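You operate a simulated robot arm through the tools that you are given. There is no shell and no other tool. Be economical: measure what you need, move in short steps, check, and stop when the job is done.

Carry out the task below with a simulated two-armed robot. There is one attempt and no reset: what you move stays moved.

## Task
Put the orange carton on the counter above the trunk away on the back of the battery table. Fetch the teal number tag and set it on the orange photo tile. Switch the red outlet switch on. Put the orange flash battery on the teal-topped cable cover. Take the brown card case and put it on the purple bay. Take the yellow scrubber and leave it on the light rack top. Put the box marked "fuses" from the packing table top on the seat of the posing stool and the box labelled "feet" on the light rack top. The order is free. Set down upright: orange carton, orange flash battery, box.

Only the result counts: the job must be done as asked and must still hold three seconds after the hand-in. Knocking over, shifting, dropping, spilling or breaking anything else fails it. A push-on lid holds only when it is set on centred and level and pressed home; a screw cap is set on level and turned clockwise until tight.

## Robot
Two 7-joint arms with two-finger grippers on one trunk, on a base that drives. Base frame: it is fixed to the floor where the robot stands at the start and does not move with it; the origin is under the middle of the robot, x ahead of it, y to its left, z up; the surface under the hand at the start is at about z = 780. Lengths are in mm, angles in degrees, forces in N, time in s.
The left shoulder is at the start at [41, 161, 1130], the right one opposite. With the tool pointing down near the work surface each hand reaches from about 260 to 720 mm from the robot's upright axis, wherever it stands, measured 20 degrees to its own side. Places, roughly: back of the battery table (37x15 cm) [-5060, -2620, 840]; brown card case [-4500, -5250, 750]; clips box, feet box, fuses box [-4750, -5500, 750]; light rack top [-4900, -3600, 800]; orange carton [500, 0, 750]; orange flash battery [-4750, -2750, 1000]; orange photo tile [500, -3000, 750]; purple bay (20x22 cm) [-4680, -5800, 800]; red outlet switch [-4600, -3100, 1100]; seat of the posing stool (25x25 cm) [-2880, -4260, 620]; teal number tag [-3250, -2500, 750]; teal-topped cable cover [-3750, -6000, 250]; yellow scrubber (4x6x3 cm) [-4700, -5300, 800]. Payload 2.45 kg a hand.
The tool frame of a hand sits at the grasp point between the pads (the TCP): z along the fingers, y along the line on which they close. The tips reach 26 mm beyond it. Largest opening 96 mm; the body of the gripper starts 69 mm behind the TCP.
Orientation is that of the tool frame in the base frame, as a unit quaternion [w, x, y, z]. With the fingers straight down and closing along the base's y, the tool's x points along the base's -x, its y along +y and its z along -z.

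## Interface
- The arms move only by the tool step_arm. It takes "left_commands", "right_commands" or both (then of equal length, played together; a hand with none holds still); each is a list of rows, each an object of numbers (a shift or turn left out is 0, a gripper value left out holds the last): "wx", "wy", "wz": the turn, a rotation vector about the tool's x, y, z in degrees; "x", "y", "z": the shift along the tool's x, y, z in mm; "gripper": the closure, from 0 (fully open) to 1 (shut). In form: [{"wx": .., "wy": .., "wz": .., "x": .., "y": .., "z": .., "gripper": ..}, ...]. A call has 1 to 20 rows; each row is the pose to reach, as a shift and turn from the pose commanded when the call began, along the tool's axes at that moment. Rows are played at 5 a second. More than 50 mm and 8.6 degrees between two rows, or a gripper value outside its range, and nothing of the call is played. Where a pose cannot be reached the arm comes as near as it can. A force on the tool above 40 N (or 10 N above the force at the start of the call, whichever is more), or a blocked arm, ends the call early, and 0.2 s more pass. The fingers move at their own pace and stop on an object; they squeeze with about 31 N. The grip force told is the motor's: it shows also when the fingers shut on nothing. Time passes only in rows, and 0.2 s behind the last, so rows that repeat a pose let the fingers close. The reply holds the time, the measured pose of the TCP, the force on the tool along the base axes, the opening and the grip force, in the units named above and with some noise, with the torque about the TCP (base axes, N m) and any sound that the robot's microphone picked up.
- Cameras (640 x 400 px; columns grow to the right, rows downward): "scene" is now at [117.7, -2.3, 1600.1]; the picture's right is [-0.12, -0.99, 0.00], its down [-0.80, 0.10, -0.59] and it looks along [0.59, -0.07, -0.81] (base axes); focal length 293 px, centre (320, 200). "left" rides on the left gripper at [82, -3, -98] in its tool frame; the picture's right is [0.04, 1.00, 0.00], its down [-0.73, 0.03, -0.68] and it looks along [-0.68, 0.03, 0.73] (tool axes); focal length 256 px, centre (320, 200). "right" rides on the right gripper at [82, 3, -98] in its tool frame; the picture's right is [-0.04, 1.00, 0.00], its down [-0.73, -0.03, -0.68] and it looks along [-0.68, -0.03, 0.73] (tool axes); focal length 256 px, centre (320, 200). There is no depth. A picture from a camera that has moved, and an enlarged one, comes with that camera's place and axes in the base frame and with its lens. The place of the scene camera against the robot may be out by one fixed shift of up to 18 mm in any direction.
- capture(camera): a new picture of that camera. It takes no simulated time.
- slide_trunk(by): slides the trunk up (or, below 0, down) by that many mm; the arms and the scene camera ride with it, the base frame stays. It gives what a move gives, with no picture.
- base_move(legs): drives the robot by 1 to 6 legs, each [ahead, left, turn to the left] in mm, mm and degrees, along the robot's own axes; the way and the turn of a leg run together, so that a leg with both is an arc; at most 1500 mm and 180 degrees a leg. The arms and the cameras ride along, it lands a little off, and it stops where it bumps. It gives what a move gives.
- turn_head(pan, tilt): turns the head with the scene camera to pan (to the left, within 120 degrees either way) and tilt (down, from -29 to 69), counted from straight ahead of the robot. It gives what a move gives.
- enlarge(camera, box): a new picture of the part [left, top, right, bottom] of that camera's present view, enlarged. It takes no simulated time.
- job_done(): hands the job in; it is judged then, once.

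Go step by step. Nothing tells you exact positions but the pictures and the camera data: compare them with the known pose of the tool, close in by small moves and look again before you grip or let go. The budget is 217 turns and 220 pictures, counting those below and the enlarged ones. Unless the task says otherwise, let go and move clear before handing in, and close with one line.

The tools are called by a JSON object that holds its "method" and its "body". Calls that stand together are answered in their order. step_arm: Moves the arms, as the interface text tells. Its arguments: {"type":"object","properties":{"left_commands":{"type":"array"},"right_commands":{"type":"array"}},"required":[]} The other tools are called the same way: slide_trunk (by) slides the trunk up or down; base_move (legs) drives the base; turn_head (pan, tilt) turns the head that bears the scene camera; capture (camera) takes a picture; enlarge (camera, box) takes an enlarged picture of a part of a camera's view; job_done () hands the job in.

At the start:

```text
time: 0.0
left_eef_pos: [564.3, 220.1, 1096.5]
left_ee_rot: [-0.001, -0.001, 1.0, -0.001]
left_wrist_force: [-0.1, 0.0, 0.2]
left_ft_torque: [-0.01, -0.04, 0.0]
left_gripper_width: 95.9
left_grasp_force: 0.0
right_eef_pos: [400.2, -212.0, 1041.9]
right_ee_rot: [0.0, 0.0, 1.0, 0.0]
right_wrist_force: [0.5, 0.2, -0.9]
right_ft_torque: [0.01, 0.01, -0.02]
right_gripper_width: 96.1
right_grasp_force: 0.1
trunk travel left (down, up): [-300.0, 267.0]
robot x, y, heading: [1.0, 2.6, -0.0]
head pan, tilt: [-7.1, 53.6]
```

scene: 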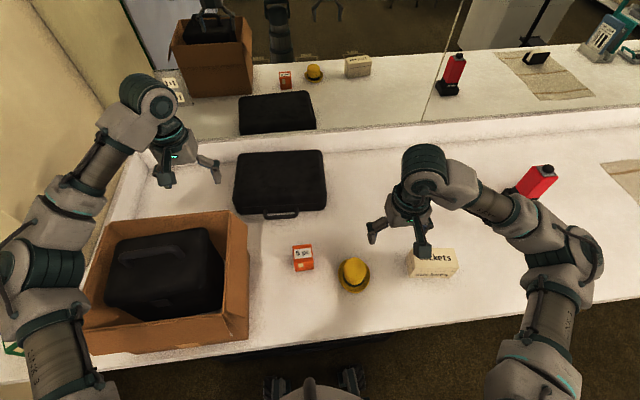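
right: 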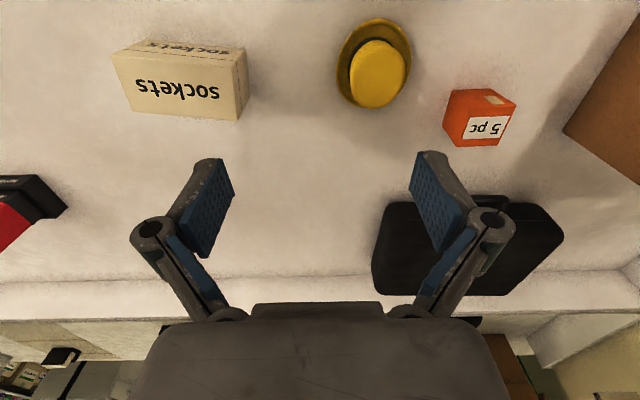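
left: 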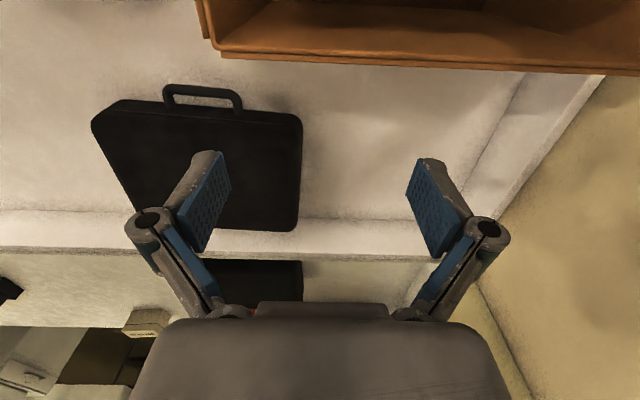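

I take the orange "5 pc" carton to be at about (488, 5). I'm moving the right hand above it for a closer look.

{"method": "step_arm", "body": {"right_commands": [{"x": -15, "y": 36, "z": 10}, {"x": -30, "y": 72, "z": 20}, {"x": -45, "y": 108, "z": 30}, {"x": -60, "y": 144, "z": 45}, {"x": -75, "y": 180, "z": 60}, {"x": -88, "y": 217, "z": 80}]}}

{"method": "capture", "body": {"camera": "right"}}

{"method": "enlarge", "body": {"camera": "scene", "box": [230, 200, 390, 300]}}

```text
time: 1.4
left_eef_pos: [560.8, 224.0, 1098.3]
left_ee_rot: [0.001, -0.001, 1.0, 0.0]
left_wrist_force: [0.0, 0.0, -0.4]
left_ft_torque: [-0.08, 0.01, -0.03]
left_gripper_width: 96.1
left_grasp_force: 0.1
right_eef_pos: [485.8, 8.3, 964.6]
right_ee_rot: [0.002, 0.0, 1.0, -0.001]
right_wrist_force: [0.7, 0.0, 0.4]
right_ft_torque: [-0.03, 0.01, -0.03]
right_gripper_width: 96.1
right_grasp_force: 0.1
trunk travel left (down, up): [-300.0, 267.0]
robot x, y, heading: [-1.6, 0.4, -0.0]
head pan, tilt: [-7.1, 53.6]
```

```text
216 pictures are left
camera right: at [402.8, 13.3, 1062.8], right [0.04, 1.0, 0.0], down [0.73, -0.03, 0.68], along [0.68, -0.03, -0.73], focal length 256 px, centre (320, 200)
```

right: 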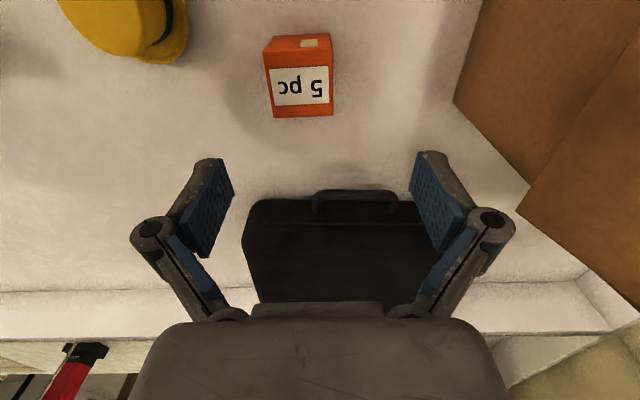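

```text
4.00 times, centred on (310, 250) of scene
camera zoom: at [119.3, 2.7, 1600.0], right [-0.12, -0.99, 0.0], down [-0.8, 0.1, -0.59], along [0.58, -0.08, -0.81], focal length 1173 px, centre (360, 0)
```

zoom: 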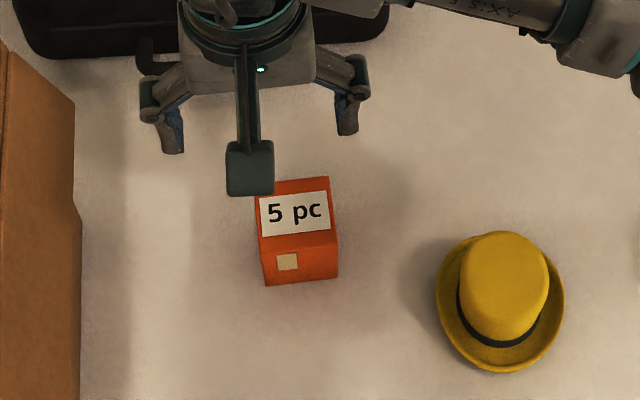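

The carton sits a bit ahead of the fingers, toward the robot. I'm zooming in to measure its faces.

{"method": "enlarge", "body": {"camera": "right", "box": [220, 20, 380, 120]}}

```text
4.00 times, centred on (300, 70) of right
camera zoom: at [402.8, 13.3, 1062.8], right [0.04, 1.0, 0.0], down [0.73, -0.03, 0.68], along [0.68, -0.03, -0.73], focal length 1024 px, centre (400, 720)
```

zoom: 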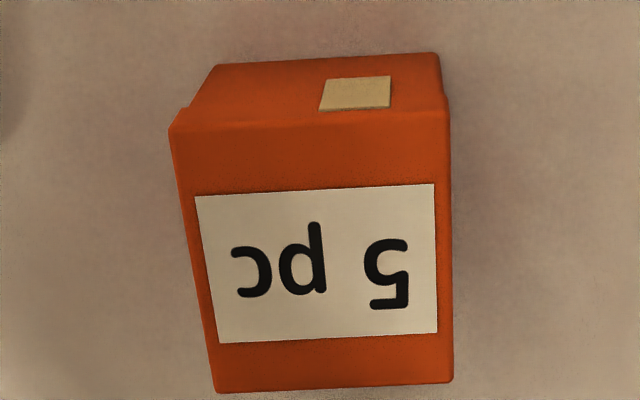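

The carton measures about 52×52×68 with its centre near (477, -6) and its top near z 848. Lowering the right hand around it.

{"method": "step_arm", "body": {"right_commands": [{"x": 9, "y": -14, "z": 30}, {"x": 9, "y": -14, "z": 65}, {"x": 9, "y": -14, "z": 100}, {"x": 9, "y": -14, "z": 125}, {"x": 9, "y": -14, "z": 143}, {"x": 9, "y": -14, "z": 143}]}}

{"method": "capture", "body": {"camera": "right"}}

{"method": "capture", "body": {"camera": "scene"}}

```text
time: 2.8
left_eef_pos: [560.1, 219.9, 1098.4]
left_ee_rot: [0.003, 0.0, 1.0, 0.0]
left_wrist_force: [-1.4, 0.8, 0.1]
left_ft_torque: [-0.03, -0.01, -0.04]
left_gripper_width: 95.9
left_grasp_force: 0.0
right_eef_pos: [475.9, -10.6, 820.5]
right_ee_rot: [0.002, 0.0, 1.0, 0.0]
right_wrist_force: [-0.3, 0.0, 0.3]
right_ft_torque: [0.02, -0.04, 0.01]
right_gripper_width: 96.1
right_grasp_force: 0.1
trunk travel left (down, up): [-300.0, 267.0]
robot x, y, heading: [0.5, 3.2, -0.2]
head pan, tilt: [-7.1, 53.6]
```

```text
213 pictures are left
camera right: at [394.0, -6.8, 918.2], right [0.04, 1.0, 0.0], down [0.73, -0.03, 0.68], along [0.68, -0.03, -0.73], focal length 256 px, centre (320, 200)
```

right: 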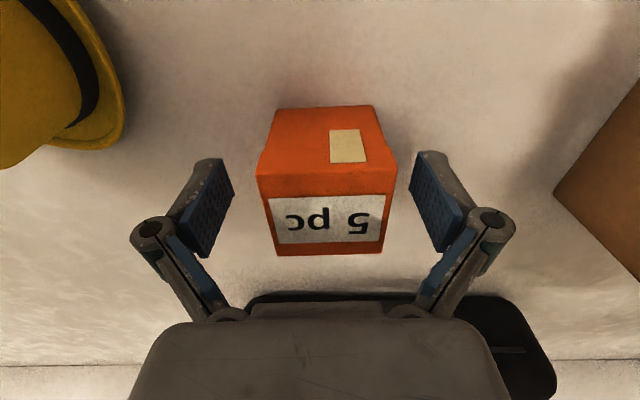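

```text
212 pictures are left
camera scene: at [118.2, -0.8, 1600.1], right [-0.12, -0.99, 0.0], down [-0.8, 0.1, -0.59], along [0.58, -0.07, -0.81], focal length 293 px, centre (320, 200)
```

scene: 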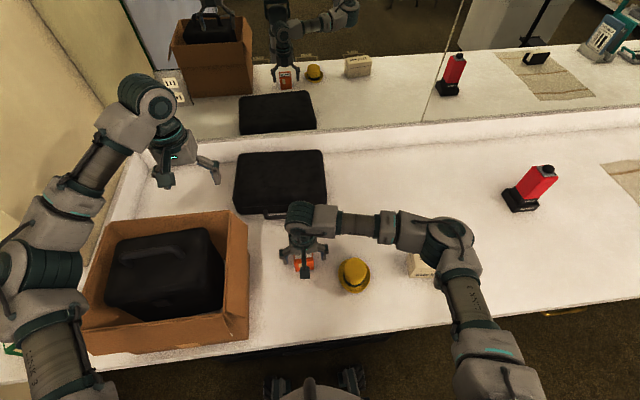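

The carton is centred between the pads. Closing and lifting.

{"method": "step_arm", "body": {"right_commands": [{"gripper": 1}, {"gripper": 1}, {"gripper": 1}, {"z": -30, "gripper": 1}, {"z": -75, "gripper": 1}, {"z": -120, "gripper": 1}]}}

{"method": "capture", "body": {"camera": "right"}}

```text
time: 4.2
left_eef_pos: [559.7, 221.5, 1099.0]
left_ee_rot: [0.001, -0.001, 1.0, -0.001]
left_wrist_force: [-1.2, 0.1, -0.4]
left_ft_torque: [-0.02, 0.01, 0.01]
left_gripper_width: 96.0
left_grasp_force: 0.1
right_eef_pos: [475.9, -7.9, 940.5]
right_ee_rot: [0.002, 0.001, 1.0, -0.001]
right_wrist_force: [-0.5, -0.2, -0.5]
right_ft_torque: [-0.02, 0.01, 0.02]
right_gripper_width: 0.0
right_grasp_force: 28.6
trunk travel left (down, up): [-300.0, 267.0]
robot x, y, heading: [0.3, -3.2, 0.2]
head pan, tilt: [-7.1, 53.6]
```

```text
211 pictures are left
camera right: at [394.7, -4.4, 1038.1], right [0.04, 1.0, 0.0], down [0.73, -0.03, 0.68], along [0.68, -0.03, -0.73], focal length 256 px, centre (320, 200)
```

right: 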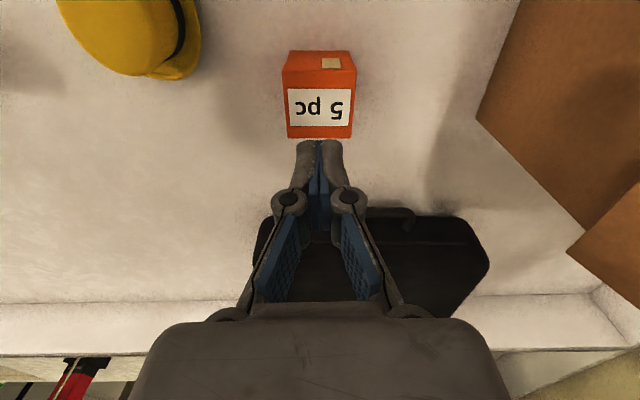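

The fingers shut on nothing, so my height estimate was off. I'm measuring again with a zoomed picture.

{"method": "enlarge", "body": {"camera": "right", "box": [240, 40, 400, 140]}}

{"method": "enlarge", "body": {"camera": "scene", "box": [230, 200, 390, 300]}}

```text
4.00 times, centred on (320, 90) of right
camera zoom: at [394.7, -4.4, 1038.1], right [0.04, 1.0, 0.0], down [0.73, -0.03, 0.68], along [0.68, -0.03, -0.73], focal length 1024 px, centre (320, 640)
```

zoom: 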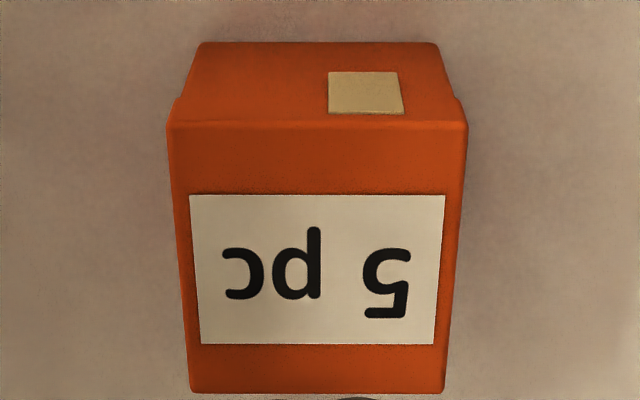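

```text
4.00 times, centred on (310, 250) of scene
camera zoom: at [117.9, 0.3, 1600.2], right [-0.12, -0.99, 0.0], down [-0.8, 0.1, -0.59], along [0.59, -0.07, -0.81], focal length 1173 px, centre (360, 0)
```

zoom: 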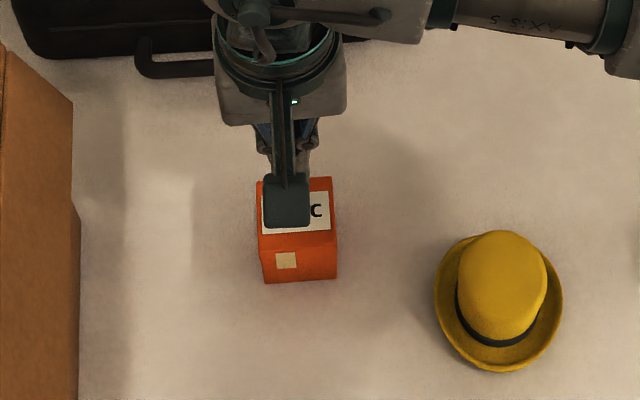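

The carton had turned a little to line up with the fingers, so they touched it and then slipped off during a fast lift. I'll go lower, close, check the width, and lift slowly.

{"method": "step_arm", "body": {"right_commands": [{"x": -4, "gripper": 0}, {"x": -4, "gripper": 0}, {"x": -4, "gripper": 0}, {"x": -4, "z": 40}, {"x": -4, "z": 80}, {"x": -4, "z": 115}, {"x": -4, "z": 128}, {"x": -4, "z": 128}, {"x": -4, "z": 128, "gripper": 1}, {"x": -4, "z": 128, "gripper": 1}, {"x": -4, "z": 128, "gripper": 1}, {"x": -4, "z": 128, "gripper": 1}, {"x": -4, "z": 128, "gripper": 1}]}}

{"method": "capture", "body": {"camera": "right"}}

```text
time: 7.0
left_eef_pos: [560.8, 220.3, 1098.9]
left_ee_rot: [0.001, -0.001, 1.0, 0.0]
left_wrist_force: [-0.4, 0.4, 0.5]
left_ft_torque: [-0.03, -0.01, -0.01]
left_gripper_width: 96.2
left_grasp_force: 0.1
right_eef_pos: [478.7, -6.3, 813.0]
right_ee_rot: [0.003, 0.001, 1.0, -0.001]
right_wrist_force: [1.3, 0.5, 0.7]
right_ft_torque: [-0.07, -0.07, 0.02]
right_gripper_width: 53.3
right_grasp_force: 30.8
trunk travel left (down, up): [-300.0, 267.0]
robot x, y, heading: [-2.5, 2.2, 0.3]
head pan, tilt: [-7.1, 53.6]
```

```text
208 pictures are left
camera right: at [397.5, -3.5, 910.8], right [0.04, 1.0, 0.0], down [0.73, -0.03, 0.68], along [0.68, -0.03, -0.73], focal length 256 px, centre (320, 200)
```

right: 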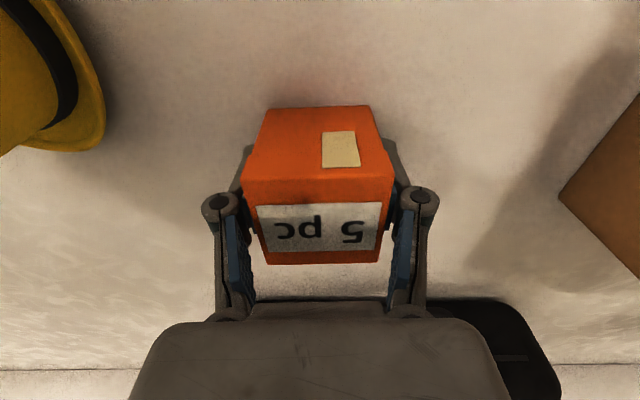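

Gripped, with the fingers 53 mm apart. Lifting slowly.

{"method": "step_arm", "body": {"right_commands": [{"z": -4}, {"z": -10}, {"z": -18}, {"z": -28}, {"z": -40}, {"z": -52}, {"z": -64}, {"z": -76}, {"z": -88}, {"z": -100}]}}

{"method": "capture", "body": {"camera": "right"}}

```text
time: 9.2
left_eef_pos: [559.3, 221.4, 1099.7]
left_ee_rot: [0.0, -0.001, 1.0, 0.0]
left_wrist_force: [0.1, 0.2, -0.4]
left_ft_torque: [-0.01, -0.01, 0.02]
left_gripper_width: 96.1
left_grasp_force: 0.0
right_eef_pos: [478.4, -8.4, 913.5]
right_ee_rot: [0.001, 0.0, 1.0, 0.0]
right_wrist_force: [-0.5, -0.4, -2.4]
right_ft_torque: [-0.02, -0.02, -0.01]
right_gripper_width: 53.3
right_grasp_force: 31.2
trunk travel left (down, up): [-300.0, 267.0]
robot x, y, heading: [0.0, 0.8, -0.1]
head pan, tilt: [-7.1, 53.6]
```

```text
207 pictures are left
camera right: at [396.9, -5.9, 1011.4], right [0.04, 1.0, 0.0], down [0.73, -0.03, 0.68], along [0.68, -0.03, -0.73], focal length 256 px, centre (320, 200)
```

right: 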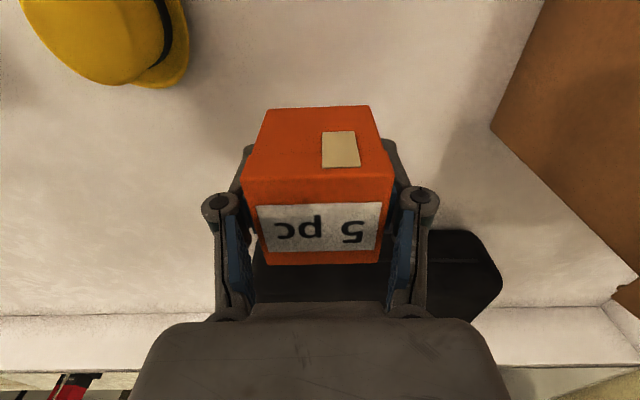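

The carton is held. I'm tucking the arms, then backing off from the counter and turning around to look at the room.

{"method": "step_arm", "body": {"left_commands": [{"x": 25}, {"x": 50}, {"x": 75}, {"x": 100}, {"x": 125}, {"x": 150}, {"x": 175}, {"x": 200}], "right_commands": [{"x": 15, "y": -20, "z": -20}, {"x": 30, "y": -40, "z": -40}, {"x": 45, "y": -60, "z": -60}, {"x": 60, "y": -80, "z": -80}, {"x": 75, "y": -100, "z": -100}, {"x": 90, "y": -120, "z": -120}, {"x": 105, "y": -140, "z": -140}, {"x": 120, "y": -160, "z": -160}]}}

{"method": "base_move", "body": {"legs": [[-500, 0, 0], [0, 0, -150]]}}

{"method": "turn_head", "body": {"pan": 0, "tilt": 15}}

{"method": "capture", "body": {"camera": "scene"}}

```text
time: 11.0
left_eef_pos: [359.4, 219.3, 1099.4]
left_ee_rot: [0.002, 0.0, 1.0, 0.001]
left_wrist_force: [0.4, 0.5, -0.7]
left_ft_torque: [-0.01, -0.03, 0.01]
left_gripper_width: 96.0
left_grasp_force: 0.0
right_eef_pos: [359.1, -168.0, 1073.1]
right_ee_rot: [0.002, 0.0, 1.0, -0.001]
right_wrist_force: [0.5, -0.8, -2.1]
right_ft_torque: [0.0, -0.04, 0.02]
right_gripper_width: 53.5
right_grasp_force: 31.0
trunk travel left (down, up): [-300.0, 267.0]
robot x, y, heading: [4.2, 3.1, -0.1]
head pan, tilt: [-7.1, 53.6]
```

```text
time: 20.1
left_eef_pos: [-707.1, -369.8, 1098.0]
left_ee_rot: [0.001, 0.967, 0.255, -0.001]
left_wrist_force: [0.0, -0.4, 0.0]
left_ft_torque: [0.0, 0.0, 0.0]
left_gripper_width: 96.0
left_grasp_force: 0.1
right_eef_pos: [-897.7, -32.6, 1073.1]
right_ee_rot: [0.0, 0.967, 0.255, -0.001]
right_wrist_force: [-0.4, 0.2, -0.3]
right_ft_torque: [-0.01, 0.0, 0.01]
right_gripper_width: 53.4
right_grasp_force: 30.6
trunk travel left (down, up): [-300.0, 267.0]
robot x, y, heading: [-504.8, 0.9, -150.3]
head pan, tilt: [-7.1, 53.6]
```

```text
time: 21.2
left_eef_pos: [-703.8, -368.8, 1099.6]
left_ee_rot: [0.001, 0.967, 0.255, -0.003]
left_wrist_force: [0.4, -0.8, -0.1]
left_ft_torque: [-0.05, -0.04, -0.03]
left_gripper_width: 95.9
left_grasp_force: 0.1
right_eef_pos: [-895.9, -31.6, 1072.8]
right_ee_rot: [0.001, 0.967, 0.254, -0.003]
right_wrist_force: [-0.6, 0.0, -0.8]
right_ft_torque: [-0.01, 0.02, 0.06]
right_gripper_width: 53.2
right_grasp_force: 31.3
trunk travel left (down, up): [-300.0, 267.0]
robot x, y, heading: [-505.2, -1.0, -150.6]
head pan, tilt: [0.0, 15.0]
```

```text
206 pictures are left
camera scene: at [-603.4, -57.1, 1658.5], right [-0.49, 0.87, 0.0], down [0.23, 0.13, -0.96], along [-0.84, -0.48, -0.26], focal length 293 px, centre (320, 200)
```

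scene: 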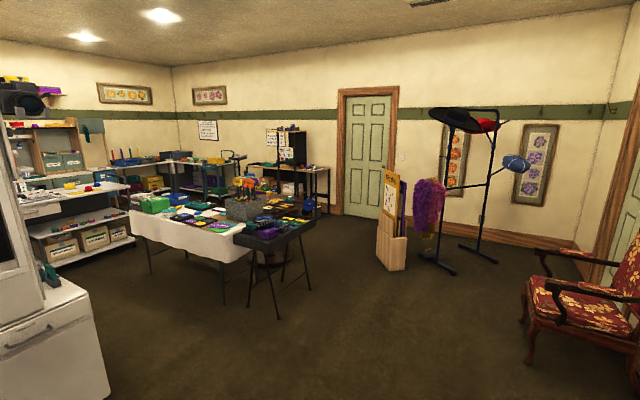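

I see the centre table ahead, an easel and coat rack to the right, and the work tables along the far wall. Driving nearer for a better look.

{"method": "base_move", "body": {"legs": [[1400, 200, 0]]}}

{"method": "turn_head", "body": {"pan": 10, "tilt": 20}}

{"method": "capture", "body": {"camera": "scene"}}

```text
time: 28.2
left_eef_pos: [-1809.2, -1225.7, 1098.6]
left_ee_rot: [0.0, 0.967, 0.254, -0.003]
left_wrist_force: [-0.4, -0.8, -1.2]
left_ft_torque: [0.02, -0.03, -0.04]
left_gripper_width: 96.3
left_grasp_force: 0.1
right_eef_pos: [-1999.1, -886.2, 1074.2]
right_ee_rot: [0.0, 0.967, 0.253, -0.003]
right_wrist_force: [-0.4, 0.4, -1.1]
right_ft_torque: [0.0, -0.02, 0.02]
right_gripper_width: 53.5
right_grasp_force: 30.6
trunk travel left (down, up): [-300.0, 267.0]
robot x, y, heading: [-1606.8, -860.6, -150.9]
head pan, tilt: [0.0, 15.0]
```

```text
time: 28.9
left_eef_pos: [-1806.9, -1222.1, 1102.1]
left_ee_rot: [0.001, 0.967, 0.254, -0.004]
left_wrist_force: [0.2, -0.1, 0.3]
left_ft_torque: [0.02, 0.0, 0.02]
left_gripper_width: 96.0
left_grasp_force: 0.0
right_eef_pos: [-1997.4, -884.1, 1074.2]
right_ee_rot: [0.001, 0.967, 0.254, -0.004]
right_wrist_force: [0.0, 0.0, -0.8]
right_ft_torque: [-0.02, 0.03, 0.01]
right_gripper_width: 53.5
right_grasp_force: 31.3
trunk travel left (down, up): [-300.0, 267.0]
robot x, y, heading: [-1606.1, -852.7, -150.7]
head pan, tilt: [10.0, 20.0]
```

```text
205 pictures are left
camera scene: at [-1699.5, -925.2, 1650.5], right [-0.63, 0.77, 0.0], down [0.27, 0.22, -0.94], along [-0.73, -0.59, -0.35], focal length 293 px, centre (320, 200)
```

scene: 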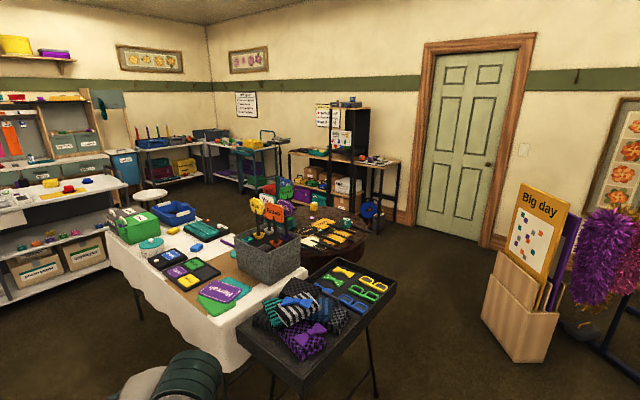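

The battery table is against the far wall, left of the door. I'll go through the gap between the dark table corner and the easel, checking on the way.

{"method": "base_move", "body": {"legs": [[729, -527, 0], [400, 0, 0]]}}

{"method": "turn_head", "body": {"pan": -50, "tilt": 45}}

{"method": "capture", "body": {"camera": "scene"}}

{"method": "turn_head", "body": {"pan": 50, "tilt": 45}}

{"method": "capture", "body": {"camera": "scene"}}

```text
time: 35.7
left_eef_pos: [-3057.8, -1309.8, 1100.1]
left_ee_rot: [0.002, 0.967, 0.254, -0.004]
left_wrist_force: [0.4, 0.8, -0.1]
left_ft_torque: [0.0, 0.0, 0.01]
left_gripper_width: 96.0
left_grasp_force: 0.1
right_eef_pos: [-3246.7, -971.1, 1074.9]
right_ee_rot: [0.001, 0.968, 0.253, -0.004]
right_wrist_force: [-0.4, -0.6, -1.6]
right_ft_torque: [-0.02, 0.01, -0.01]
right_gripper_width: 53.0
right_grasp_force: 31.1
trunk travel left (down, up): [-300.0, 267.0]
robot x, y, heading: [-2859.2, -946.9, -150.5]
head pan, tilt: [10.0, 20.0]
```

```text
time: 37.0
left_eef_pos: [-3055.7, -1308.6, 1101.7]
left_ee_rot: [0.002, 0.967, 0.254, -0.005]
left_wrist_force: [-0.7, 0.5, 0.4]
left_ft_torque: [0.0, 0.0, 0.01]
left_gripper_width: 95.7
left_grasp_force: 0.0
right_eef_pos: [-3245.4, -970.6, 1075.8]
right_ee_rot: [0.002, 0.967, 0.254, -0.005]
right_wrist_force: [-0.3, 0.4, -1.3]
right_ft_torque: [-0.01, 0.0, -0.01]
right_gripper_width: 53.2
right_grasp_force: 30.7
trunk travel left (down, up): [-300.0, 267.0]
robot x, y, heading: [-2857.1, -940.7, -150.7]
head pan, tilt: [-50.0, 45.0]
```

```text
204 pictures are left
camera scene: at [-2952.2, -925.6, 1611.9], right [0.35, 0.94, 0.0], down [0.66, -0.25, -0.71], along [-0.66, 0.25, -0.71], focal length 293 px, centre (320, 200)
```

scene: 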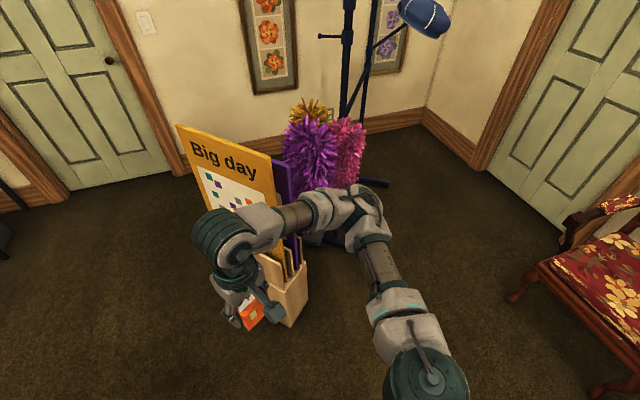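

```text
time: 38.8
left_eef_pos: [-3054.7, -1308.7, 1102.1]
left_ee_rot: [0.001, 0.967, 0.254, -0.005]
left_wrist_force: [0.7, 0.6, 1.0]
left_ft_torque: [0.03, 0.0, -0.01]
left_gripper_width: 95.8
left_grasp_force: 0.0
right_eef_pos: [-3244.0, -970.9, 1076.1]
right_ee_rot: [0.001, 0.968, 0.252, -0.005]
right_wrist_force: [-0.1, -1.0, -1.0]
right_ft_torque: [-0.02, 0.02, -0.01]
right_gripper_width: 53.4
right_grasp_force: 31.0
trunk travel left (down, up): [-300.0, 267.0]
robot x, y, heading: [-2854.0, -945.1, -150.5]
head pan, tilt: [50.0, 45.0]
```

```text
203 pictures are left
camera scene: at [-2890.9, -1034.8, 1611.9], right [-0.98, 0.19, 0.0], down [0.13, 0.7, -0.71], along [-0.13, -0.69, -0.71], focal length 293 px, centre (320, 200)
```

scene: 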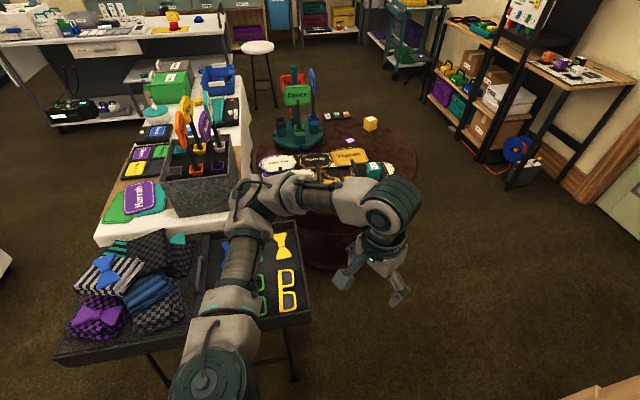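

Elbow clearance to the easel is small, so I'll shift 60 mm left and go straight through the gap.

{"method": "base_move", "body": {"legs": [[0, 60, 0], [1100, 0, 0]]}}

{"method": "turn_head", "body": {"pan": 5, "tilt": 25}}

{"method": "capture", "body": {"camera": "scene"}}

```text
time: 45.0
left_eef_pos: [-4008.6, -1876.9, 1105.2]
left_ee_rot: [0.011, 0.969, 0.247, -0.004]
left_wrist_force: [0.4, 0.3, 0.0]
left_ft_torque: [-0.09, 0.0, -0.05]
left_gripper_width: 95.7
left_grasp_force: 0.1
right_eef_pos: [-4193.1, -1535.2, 1072.5]
right_ee_rot: [0.008, 0.969, 0.247, -0.004]
right_wrist_force: [-0.9, 0.8, -1.5]
right_ft_torque: [-0.04, -0.1, -0.01]
right_gripper_width: 53.2
right_grasp_force: 30.8
trunk travel left (down, up): [-300.0, 267.0]
robot x, y, heading: [-3795.3, -1529.6, -151.1]
head pan, tilt: [50.0, 45.0]
```

```text
time: 46.2
left_eef_pos: [-4023.4, -1840.6, 1112.2]
left_ee_rot: [0.025, 0.969, 0.245, -0.001]
left_wrist_force: [0.0, 1.5, 0.3]
left_ft_torque: [-0.07, -0.04, -0.03]
left_gripper_width: 96.0
left_grasp_force: 0.1
right_eef_pos: [-4208.0, -1500.9, 1068.7]
right_ee_rot: [0.021, 0.97, 0.244, -0.002]
right_wrist_force: [-0.8, 1.7, -1.2]
right_ft_torque: [-0.05, -0.08, -0.05]
right_gripper_width: 53.2
right_grasp_force: 31.2
trunk travel left (down, up): [-300.0, 267.0]
robot x, y, heading: [-3798.7, -1523.5, -151.6]
head pan, tilt: [5.0, 25.0]
```

```text
202 pictures are left
camera scene: at [-3924.1, -1535.3, 1641.5], right [-0.55, 0.83, -0.03], down [0.37, 0.21, -0.91], along [-0.75, -0.51, -0.42], focal length 293 px, centre (320, 200)
```

scene: 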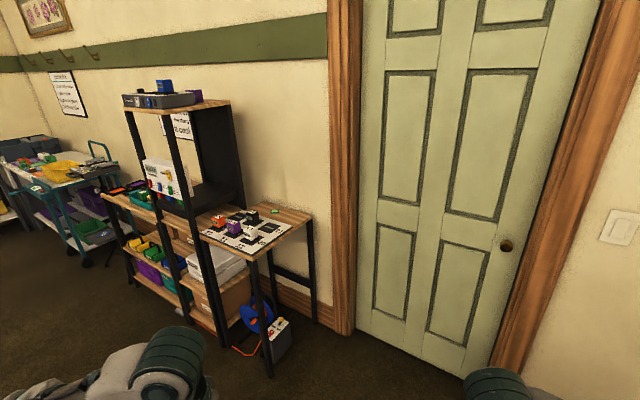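

The robot seems to be leaning a little to the right. I'll check whether that is settling.

{"method": "turn_head", "body": {"pan": -70, "tilt": 50}}

{"method": "capture", "body": {"camera": "scene"}}

```text
time: 47.6
left_eef_pos: [-4007.7, -1870.7, 1106.6]
left_ee_rot: [0.012, 0.969, 0.248, -0.005]
left_wrist_force: [-0.1, 0.1, -0.6]
left_ft_torque: [-0.01, -0.01, -0.02]
left_gripper_width: 96.0
left_grasp_force: 0.0
right_eef_pos: [-4192.8, -1530.4, 1074.0]
right_ee_rot: [0.009, 0.969, 0.246, -0.006]
right_wrist_force: [-0.4, 0.6, -0.4]
right_ft_torque: [-0.03, -0.02, 0.01]
right_gripper_width: 53.1
right_grasp_force: 30.8
trunk travel left (down, up): [-300.0, 267.0]
robot x, y, heading: [-3796.1, -1525.6, -151.4]
head pan, tilt: [-70.0, 50.0]
```

```text
201 pictures are left
camera scene: at [-3865.7, -1507.0, 1606.0], right [0.66, 0.75, 0.01], down [0.57, -0.5, -0.65], along [-0.49, 0.44, -0.76], focal length 293 px, centre (320, 200)
```

scene: 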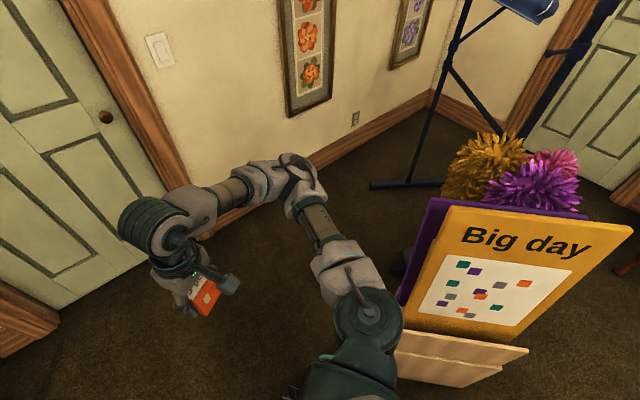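

{"method": "turn_head", "body": {"pan": 75, "tilt": 60}}

{"method": "capture", "body": {"camera": "scene"}}

```text
time: 49.9
left_eef_pos: [-3991.7, -1899.4, 1103.3]
left_ee_rot: [0.002, 0.968, 0.249, -0.008]
left_wrist_force: [1.3, -0.8, 0.2]
left_ft_torque: [0.1, 0.03, 0.0]
left_gripper_width: 95.7
left_grasp_force: 0.1
right_eef_pos: [-4177.8, -1556.7, 1078.2]
right_ee_rot: [-0.001, 0.969, 0.249, -0.008]
right_wrist_force: [0.4, -1.3, -1.3]
right_ft_torque: [0.06, 0.06, 0.01]
right_gripper_width: 53.4
right_grasp_force: 31.4
trunk travel left (down, up): [-300.0, 267.0]
robot x, y, heading: [-3790.4, -1534.5, -151.4]
head pan, tilt: [75.0, 60.0]
```

```text
200 pictures are left
camera scene: at [-3792.8, -1619.9, 1592.0], right [-0.97, -0.24, 0.0], down [-0.2, 0.85, -0.49], along [0.12, -0.48, -0.87], focal length 293 px, centre (320, 200)
```

scene: 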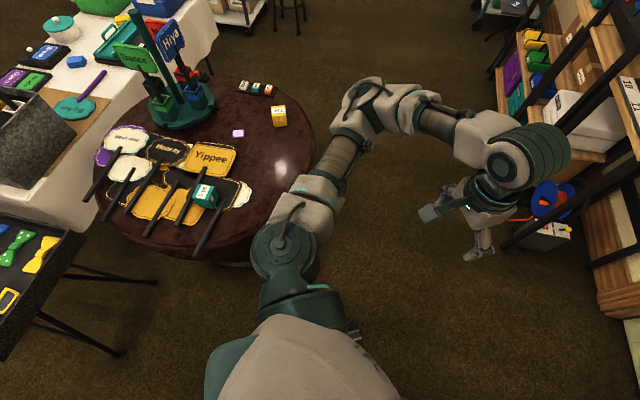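

It has levelled out, so it was just sway. The round table with the teal item is beside me; I'm zooming in on that for later.

{"method": "enlarge", "body": {"camera": "scene", "box": [160, 70, 320, 220]}}

```text
2.67 times, centred on (240, 145) of scene
camera zoom: at [-3792.8, -1619.9, 1592.0], right [-0.97, -0.24, 0.0], down [-0.2, 0.85, -0.49], along [0.12, -0.48, -0.87], focal length 782 px, centre (533, 347)
```

zoom: 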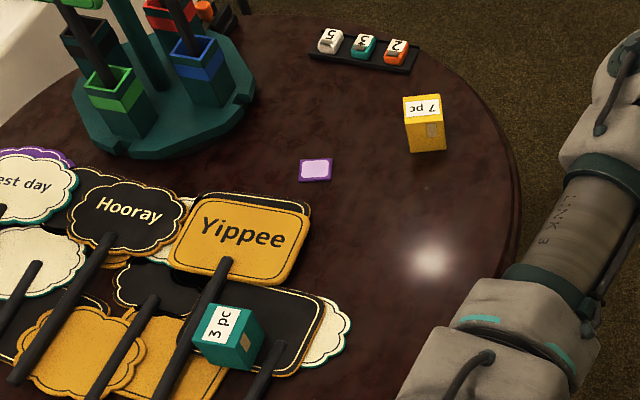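

The teal "3" tag sits in a little tray on the round table. Now I'm going to the end of the battery table, facing it from the door side.

{"method": "base_move", "body": {"legs": [[300, 0, 0], [0, 0, 61.4], [0, -846, 0], [250, 0, 0]]}}

{"method": "turn_head", "body": {"pan": 0, "tilt": 45}}

{"method": "capture", "body": {"camera": "scene"}}

```text
time: 57.9
left_eef_pos: [-4532.8, -2028.0, 1118.4]
left_ee_rot: [0.04, 0.669, 0.742, 0.006]
left_wrist_force: [-0.2, -0.5, 0.9]
left_ft_torque: [0.09, 0.01, 0.0]
left_gripper_width: 96.0
left_grasp_force: 0.0
right_eef_pos: [-4892.1, -2062.7, 1071.1]
right_ee_rot: [0.02, 0.636, 0.771, 0.006]
right_wrist_force: [0.3, -3.8, 1.5]
right_ft_torque: [0.35, 0.08, -0.03]
right_gripper_width: 53.3
right_grasp_force: 30.9
trunk travel left (down, up): [-300.0, 267.0]
robot x, y, heading: [-4736.3, -1731.4, -84.6]
head pan, tilt: [75.0, 60.0]
stopped in leg 3: the robot was blocked; the commanded pose is now the measured one
```

```text
time: 59.4
left_eef_pos: [-4533.0, -2038.6, 1118.1]
left_ee_rot: [0.037, 0.661, 0.749, 0.005]
left_wrist_force: [0.8, -0.8, -0.8]
left_ft_torque: [0.0, 0.01, -0.02]
left_gripper_width: 95.8
left_grasp_force: 0.0
right_eef_pos: [-4897.0, -2078.5, 1071.4]
right_ee_rot: [0.018, 0.645, 0.764, 0.005]
right_wrist_force: [0.7, -0.1, -0.8]
right_ft_torque: [0.03, 0.03, 0.0]
right_gripper_width: 53.2
right_grasp_force: 31.2
trunk travel left (down, up): [-300.0, 267.0]
robot x, y, heading: [-4744.0, -1738.5, -83.5]
head pan, tilt: [0.0, 45.0]
```

```text
198 pictures are left
camera scene: at [-4625.0, -1822.7, 1608.8], right [-0.99, -0.11, 0.06], down [-0.12, 0.69, -0.71], along [0.04, -0.71, -0.7], focal length 293 px, centre (320, 200)
```

scene: 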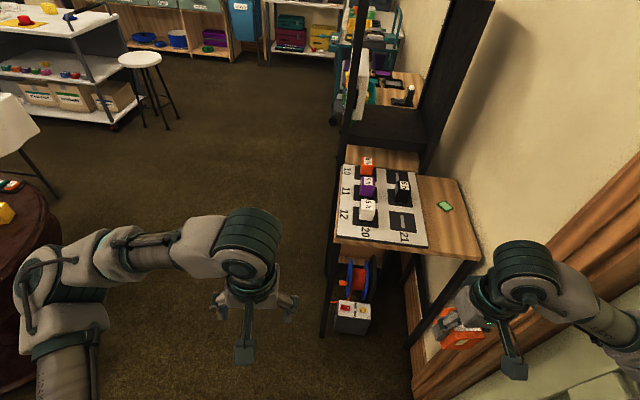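

The right elbow touched the door frame. Backing off left and checking.

{"method": "base_move", "body": {"legs": [[0, 130, -6]]}}

{"method": "capture", "body": {"camera": "scene"}}

{"method": "capture", "body": {"camera": "right"}}

```text
time: 60.1
left_eef_pos: [-4571.1, -2071.9, 1131.3]
left_ee_rot: [0.07, 0.612, 0.787, 0.039]
left_wrist_force: [1.2, -0.6, -0.7]
left_ft_torque: [0.07, 0.1, -0.02]
left_gripper_width: 95.6
left_grasp_force: 0.2
right_eef_pos: [-4897.1, -2136.4, 1059.9]
right_ee_rot: [0.053, 0.602, 0.795, 0.039]
right_wrist_force: [-2.1, -4.3, -1.4]
right_ft_torque: [0.32, -0.12, 0.01]
right_gripper_width: 53.2
right_grasp_force: 31.1
trunk travel left (down, up): [-300.0, 267.0]
robot x, y, heading: [-4723.5, -1778.8, -79.2]
head pan, tilt: [0.0, 45.0]
stopped in leg 1: the robot was blocked; the commanded pose is now the measured one
```

```text
197 pictures are left
camera scene: at [-4588.1, -1875.5, 1606.5], right [-0.98, -0.19, 0.06], down [-0.18, 0.69, -0.7], along [0.08, -0.7, -0.71], focal length 293 px, centre (320, 200)
```

scene: 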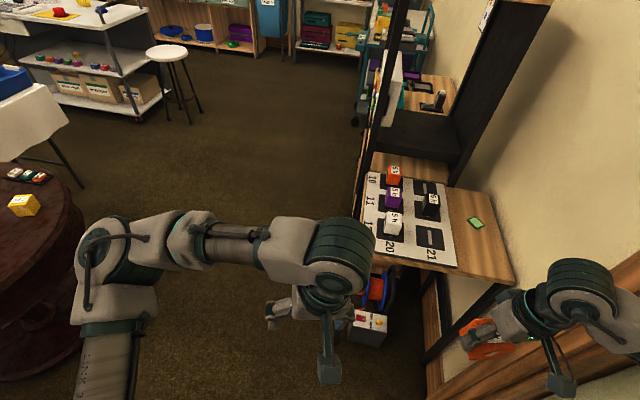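

```text
196 pictures are left
camera right: at [-4929.6, -2056.2, 1153.8], right [0.96, 0.23, 0.13], down [0.08, -0.71, 0.7], along [0.25, -0.66, -0.71], focal length 256 px, centre (320, 200)
```

right: 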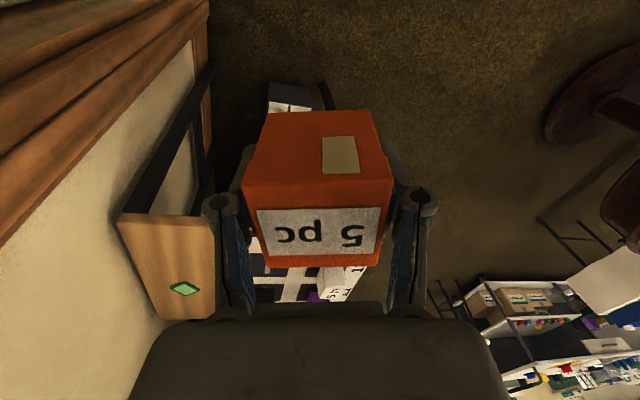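

The robot leans because the right elbow is still against the door frame. Trying a plain strafe left, away from it.

{"method": "base_move", "body": {"legs": [[0, 100, 0]]}}

{"method": "turn_head", "body": {"pan": -75, "tilt": 55}}

{"method": "capture", "body": {"camera": "scene"}}

```text
time: 60.8
left_eef_pos: [-4643.5, -2083.4, 1140.1]
left_ee_rot: [0.103, 0.588, 0.8, 0.065]
left_wrist_force: [-0.5, 0.0, -0.2]
left_ft_torque: [0.03, 0.04, -0.01]
left_gripper_width: 95.7
left_grasp_force: 0.0
right_eef_pos: [-4906.5, -2158.5, 1037.2]
right_ee_rot: [0.101, 0.593, 0.792, 0.103]
right_wrist_force: [0.3, 0.0, -1.7]
right_ft_torque: [0.03, -0.02, 0.03]
right_gripper_width: 53.1
right_grasp_force: 30.9
trunk travel left (down, up): [-300.0, 267.0]
robot x, y, heading: [-4707.4, -1781.8, -78.2]
head pan, tilt: [0.0, 45.0]
stopped in leg 1: the robot was blocked; the commanded pose is now the measured one
```

```text
time: 62.3
left_eef_pos: [-4640.9, -2080.1, 1140.8]
left_ee_rot: [0.104, 0.586, 0.801, 0.064]
left_wrist_force: [0.2, 0.3, 1.2]
left_ft_torque: [-0.01, -0.01, -0.04]
left_gripper_width: 96.1
left_grasp_force: 0.1
right_eef_pos: [-4909.2, -2159.5, 1042.3]
right_ee_rot: [0.103, 0.593, 0.793, 0.093]
right_wrist_force: [0.8, 1.5, -2.1]
right_ft_torque: [-0.1, 0.07, -0.02]
right_gripper_width: 53.4
right_grasp_force: 31.2
trunk travel left (down, up): [-300.0, 267.0]
robot x, y, heading: [-4709.0, -1782.3, -77.7]
head pan, tilt: [-75.0, 55.0]
```

```text
195 pictures are left
camera scene: at [-4652.2, -1848.7, 1599.2], right [-0.46, 0.89, 0.04], down [0.69, 0.38, -0.62], along [-0.56, -0.26, -0.78], focal length 293 px, centre (320, 200)
```

scene: 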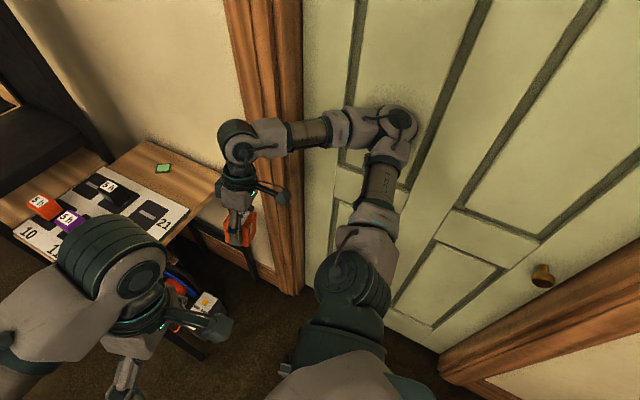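

{"method": "base_move", "body": {"legs": [[0, 40, 0]]}}

{"method": "turn_head", "body": {"pan": 0, "tilt": 35}}

{"method": "capture", "body": {"camera": "scene"}}

```text
time: 63.0
left_eef_pos: [-4725.5, -2073.9, 1144.8]
left_ee_rot: [0.145, 0.569, 0.805, 0.087]
left_wrist_force: [1.1, -0.1, 1.4]
left_ft_torque: [0.07, 0.14, 0.0]
left_gripper_width: 96.2
left_grasp_force: 0.1
right_eef_pos: [-4976.4, -2164.4, 1026.9]
right_ee_rot: [0.148, 0.64, 0.743, 0.126]
right_wrist_force: [0.6, 0.2, -0.7]
right_ft_torque: [-0.03, 0.01, 0.0]
right_gripper_width: 53.5
right_grasp_force: 30.6
trunk travel left (down, up): [-300.0, 267.0]
robot x, y, heading: [-4698.2, -1793.8, -77.0]
head pan, tilt: [-75.0, 55.0]
stopped in leg 1: the robot was blocked; the commanded pose is now the measured one
```

```text
time: 64.5
left_eef_pos: [-4727.9, -2074.0, 1141.5]
left_ee_rot: [0.143, 0.573, 0.802, 0.087]
left_wrist_force: [0.0, -1.0, -0.3]
left_ft_torque: [0.02, 0.02, 0.0]
left_gripper_width: 95.6
left_grasp_force: 0.1
right_eef_pos: [-4978.1, -2163.4, 1026.9]
right_ee_rot: [0.147, 0.641, 0.743, 0.125]
right_wrist_force: [0.1, -0.4, -1.6]
right_ft_torque: [-0.01, 0.0, 0.04]
right_gripper_width: 53.5
right_grasp_force: 31.1
trunk travel left (down, up): [-300.0, 267.0]
robot x, y, heading: [-4700.5, -1793.6, -77.5]
head pan, tilt: [0.0, 35.0]
```

```text
194 pictures are left
camera scene: at [-4566.3, -1915.9, 1621.7], right [-0.97, -0.22, 0.06], down [-0.18, 0.57, -0.8], along [0.15, -0.79, -0.59], focal length 293 px, centre (320, 200)
```

scene: 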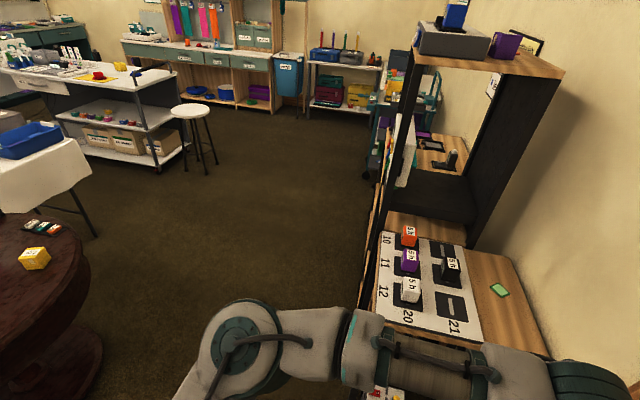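

The blocked moves have let both hands drift toward the door. I'm bringing the arms back to tucked, level poses in front of the robot to pull the elbow off the door.

{"method": "step_arm", "body": {"left_commands": [{"x": -11, "y": 27, "z": 14, "wx": 1.8, "wy": 0.6}, {"x": -23, "y": 53, "z": 29, "wx": 3.6, "wy": 1.3}, {"x": -34, "y": 80, "z": 43, "wx": 5.4, "wy": 1.9}, {"x": -45, "y": 107, "z": 58, "wx": 7.2, "wy": 2.5}, {"x": -56, "y": 133, "z": 72, "wx": 9, "wy": 3.1}, {"x": -68, "y": 160, "z": 87, "wx": 10.8, "wy": 3.8}, {"x": -79, "y": 187, "z": 101, "wx": 12.6, "wy": 4.4}, {"x": -90, "y": 214, "z": 116, "wx": 14.4, "wy": 5}, {"x": -102, "y": 240, "z": 130, "wx": 16.2, "wy": 5.6}, {"x": -113, "y": 267, "z": 145, "wx": 18, "wy": 6.3}], "right_commands": [{"x": -4, "y": 25, "z": 5, "wx": 2.2, "wy": 0.3}, {"x": -8, "y": 51, "z": 11, "wx": 4.4, "wy": 0.6}, {"x": -12, "y": 76, "z": 16, "wx": 6.5, "wy": 1}, {"x": -16, "y": 102, "z": 21, "wx": 8.7, "wy": 1.3}, {"x": -20, "y": 127, "z": 27, "wx": 10.9, "wy": 1.6}, {"x": -25, "y": 152, "z": 32, "wx": 13.1, "wy": 1.9}, {"x": -29, "y": 178, "z": 37, "wx": 15.3, "wy": 2.2}, {"x": -33, "y": 203, "z": 42, "wx": 17.4, "wy": 2.6}, {"x": -37, "y": 229, "z": 48, "wx": 19.6, "wy": 2.9}, {"x": -41, "y": 254, "z": 53, "wx": 21.8, "wy": 3.2}]}}

{"method": "capture", "body": {"camera": "scene"}}

```text
time: 64.8
left_eef_pos: [-4751.6, -2062.9, 1147.1]
left_ee_rot: [0.154, 0.564, 0.807, 0.085]
left_wrist_force: [-0.1, -0.9, 0.1]
left_ft_torque: [0.01, -0.01, -0.04]
left_gripper_width: 96.2
left_grasp_force: 0.0
right_eef_pos: [-5016.6, -2142.5, 1022.1]
right_ee_rot: [0.163, 0.665, 0.718, 0.126]
right_wrist_force: [-1.3, -1.1, -1.1]
right_ft_torque: [-0.02, -0.03, -0.02]
right_gripper_width: 53.3
right_grasp_force: 31.2
trunk travel left (down, up): [-300.0, 267.0]
robot x, y, heading: [-4700.4, -1791.2, -77.3]
head pan, tilt: [0.0, 35.0]
stopped in row 1 (left hand): the arm was blocked; the commanded pose is now the measured one
```

```text
193 pictures are left
camera scene: at [-4573.9, -1896.6, 1623.3], right [-0.97, -0.22, 0.05], down [-0.17, 0.56, -0.81], along [0.14, -0.8, -0.58], focal length 293 px, centre (320, 200)
```

scene: 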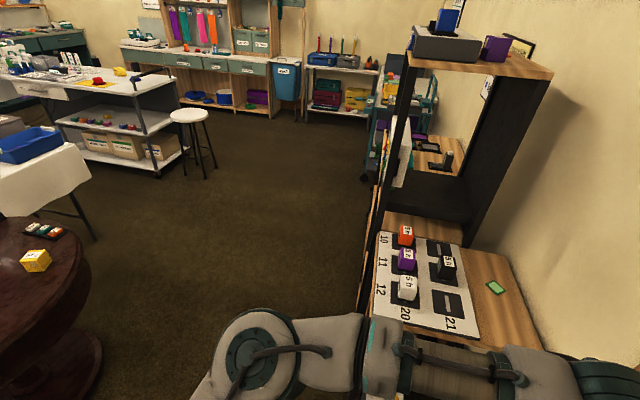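

The elbow sits out to my right and ahead of me, so turning left in place should swing it off the door.

{"method": "base_move", "body": {"legs": [[0, 0, 25]]}}

{"method": "capture", "body": {"camera": "scene"}}

```text
time: 65.5
left_eef_pos: [-4749.4, -2129.1, 1179.8]
left_ee_rot: [0.109, 0.494, 0.86, 0.071]
left_wrist_force: [-1.4, -1.4, -0.5]
left_ft_torque: [0.06, -0.1, 0.01]
left_gripper_width: 95.6
left_grasp_force: 0.2
right_eef_pos: [-5081.8, -2136.4, 997.1]
right_ee_rot: [0.172, 0.709, 0.666, 0.155]
right_wrist_force: [0.5, -0.4, -2.9]
right_ft_torque: [0.03, -0.04, 0.01]
right_gripper_width: 53.3
right_grasp_force: 30.7
trunk travel left (down, up): [-300.0, 267.0]
robot x, y, heading: [-4688.7, -1779.7, -77.5]
head pan, tilt: [0.0, 35.0]
stopped in leg 1: the robot was blocked; the commanded pose is now the measured one
```

```text
192 pictures are left
camera scene: at [-4577.9, -1888.3, 1622.7], right [-0.98, -0.21, 0.05], down [-0.16, 0.56, -0.81], along [0.15, -0.8, -0.58], focal length 293 px, centre (320, 200)
```

scene: 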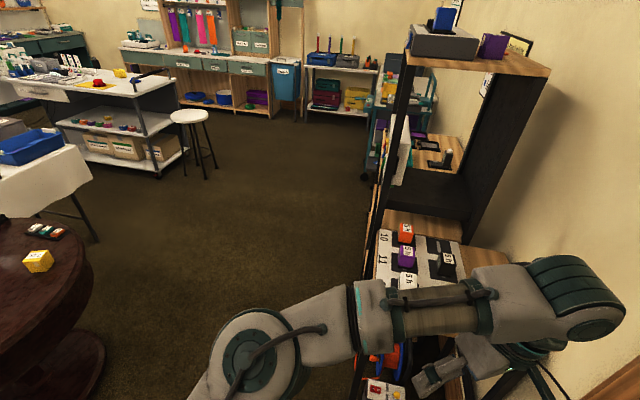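

{"method": "turn_head", "body": {"pan": -90, "tilt": 65}}

{"method": "capture", "body": {"camera": "scene"}}

{"method": "turn_head", "body": {"pan": 90, "tilt": 65}}

{"method": "capture", "body": {"camera": "scene"}}

```text
time: 67.2
left_eef_pos: [-4745.9, -2120.9, 1186.5]
left_ee_rot: [0.114, 0.495, 0.859, 0.063]
left_wrist_force: [-0.5, 0.5, 1.3]
left_ft_torque: [-0.02, 0.0, 0.01]
left_gripper_width: 95.7
left_grasp_force: 0.0
right_eef_pos: [-5079.3, -2136.4, 1001.8]
right_ee_rot: [0.175, 0.703, 0.672, 0.152]
right_wrist_force: [0.3, -0.2, -0.4]
right_ft_torque: [-0.01, 0.06, 0.02]
right_gripper_width: 53.3
right_grasp_force: 31.0
trunk travel left (down, up): [-300.0, 267.0]
robot x, y, heading: [-4694.7, -1784.5, -77.3]
head pan, tilt: [-90.0, 65.0]
```

```text
191 pictures are left
camera scene: at [-4655.3, -1802.7, 1587.1], right [-0.22, 0.98, 0.0], down [0.86, 0.19, -0.47], along [-0.46, -0.1, -0.88], focal length 293 px, centre (320, 200)
```

scene: 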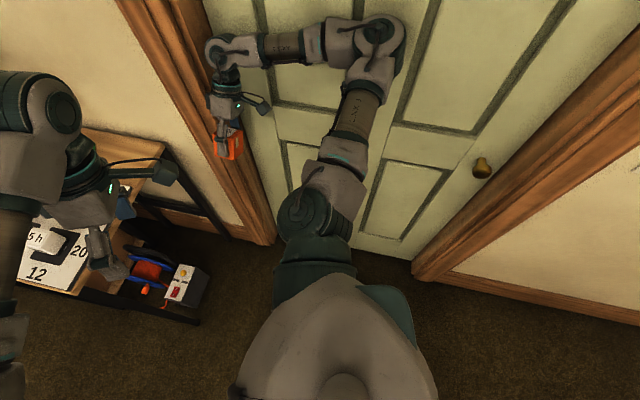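

```text
time: 69.9
left_eef_pos: [-4746.1, -2121.3, 1185.8]
left_ee_rot: [0.114, 0.494, 0.86, 0.063]
left_wrist_force: [-0.6, -0.8, -0.1]
left_ft_torque: [0.0, -0.02, -0.03]
left_gripper_width: 95.9
left_grasp_force: 0.0
right_eef_pos: [-5078.7, -2135.9, 1002.9]
right_ee_rot: [0.174, 0.703, 0.672, 0.152]
right_wrist_force: [-0.3, -0.1, -1.2]
right_ft_torque: [-0.02, -0.02, -0.02]
right_gripper_width: 53.2
right_grasp_force: 30.6
trunk travel left (down, up): [-300.0, 267.0]
robot x, y, heading: [-4695.0, -1784.4, -77.3]
head pan, tilt: [90.0, 65.0]
```

```text
190 pictures are left
camera scene: at [-4537.3, -1778.2, 1580.7], right [0.22, -0.98, 0.0], down [-0.91, -0.2, -0.37], along [0.36, 0.08, -0.93], focal length 293 px, centre (320, 200)
```

scene: 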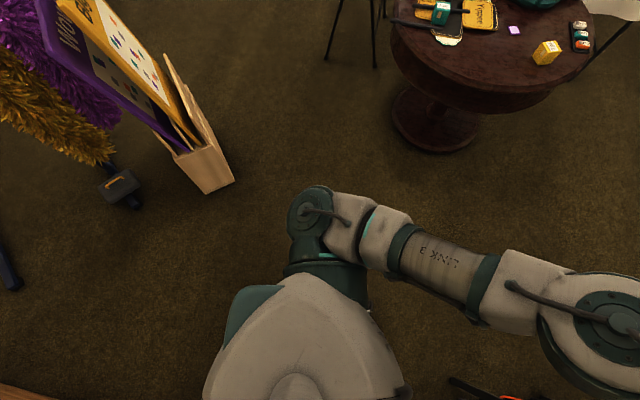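

Nothing blocks the left side. I'm testing the left arm alone with small inward steps.

{"method": "step_arm", "body": {"left_commands": [{"x": -2, "y": 4, "z": 1}, {"x": -7, "y": 12, "z": 4}, {"x": -15, "y": 25, "z": 8}, {"x": -24, "y": 42, "z": 13}]}}

```text
time: 70.2
left_eef_pos: [-4719.7, -2157.6, 1205.4]
left_ee_rot: [0.096, 0.461, 0.88, 0.053]
left_wrist_force: [0.3, 0.7, 0.2]
left_ft_torque: [-0.03, -0.01, 0.03]
left_gripper_width: 95.8
left_grasp_force: 0.2
right_eef_pos: [-5099.0, -2141.3, 992.0]
right_ee_rot: [0.17, 0.741, 0.625, 0.175]
right_wrist_force: [2.1, 55.5, 29.5]
right_ft_torque: [-7.04, 1.89, -3.01]
right_gripper_width: 53.4
right_grasp_force: 31.3
trunk travel left (down, up): [-300.0, 267.0]
robot x, y, heading: [-4685.4, -1784.5, -77.2]
head pan, tilt: [90.0, 65.0]
stopped in row 1 (left hand): the arm was blocked; the commanded pose is now the measured one
```

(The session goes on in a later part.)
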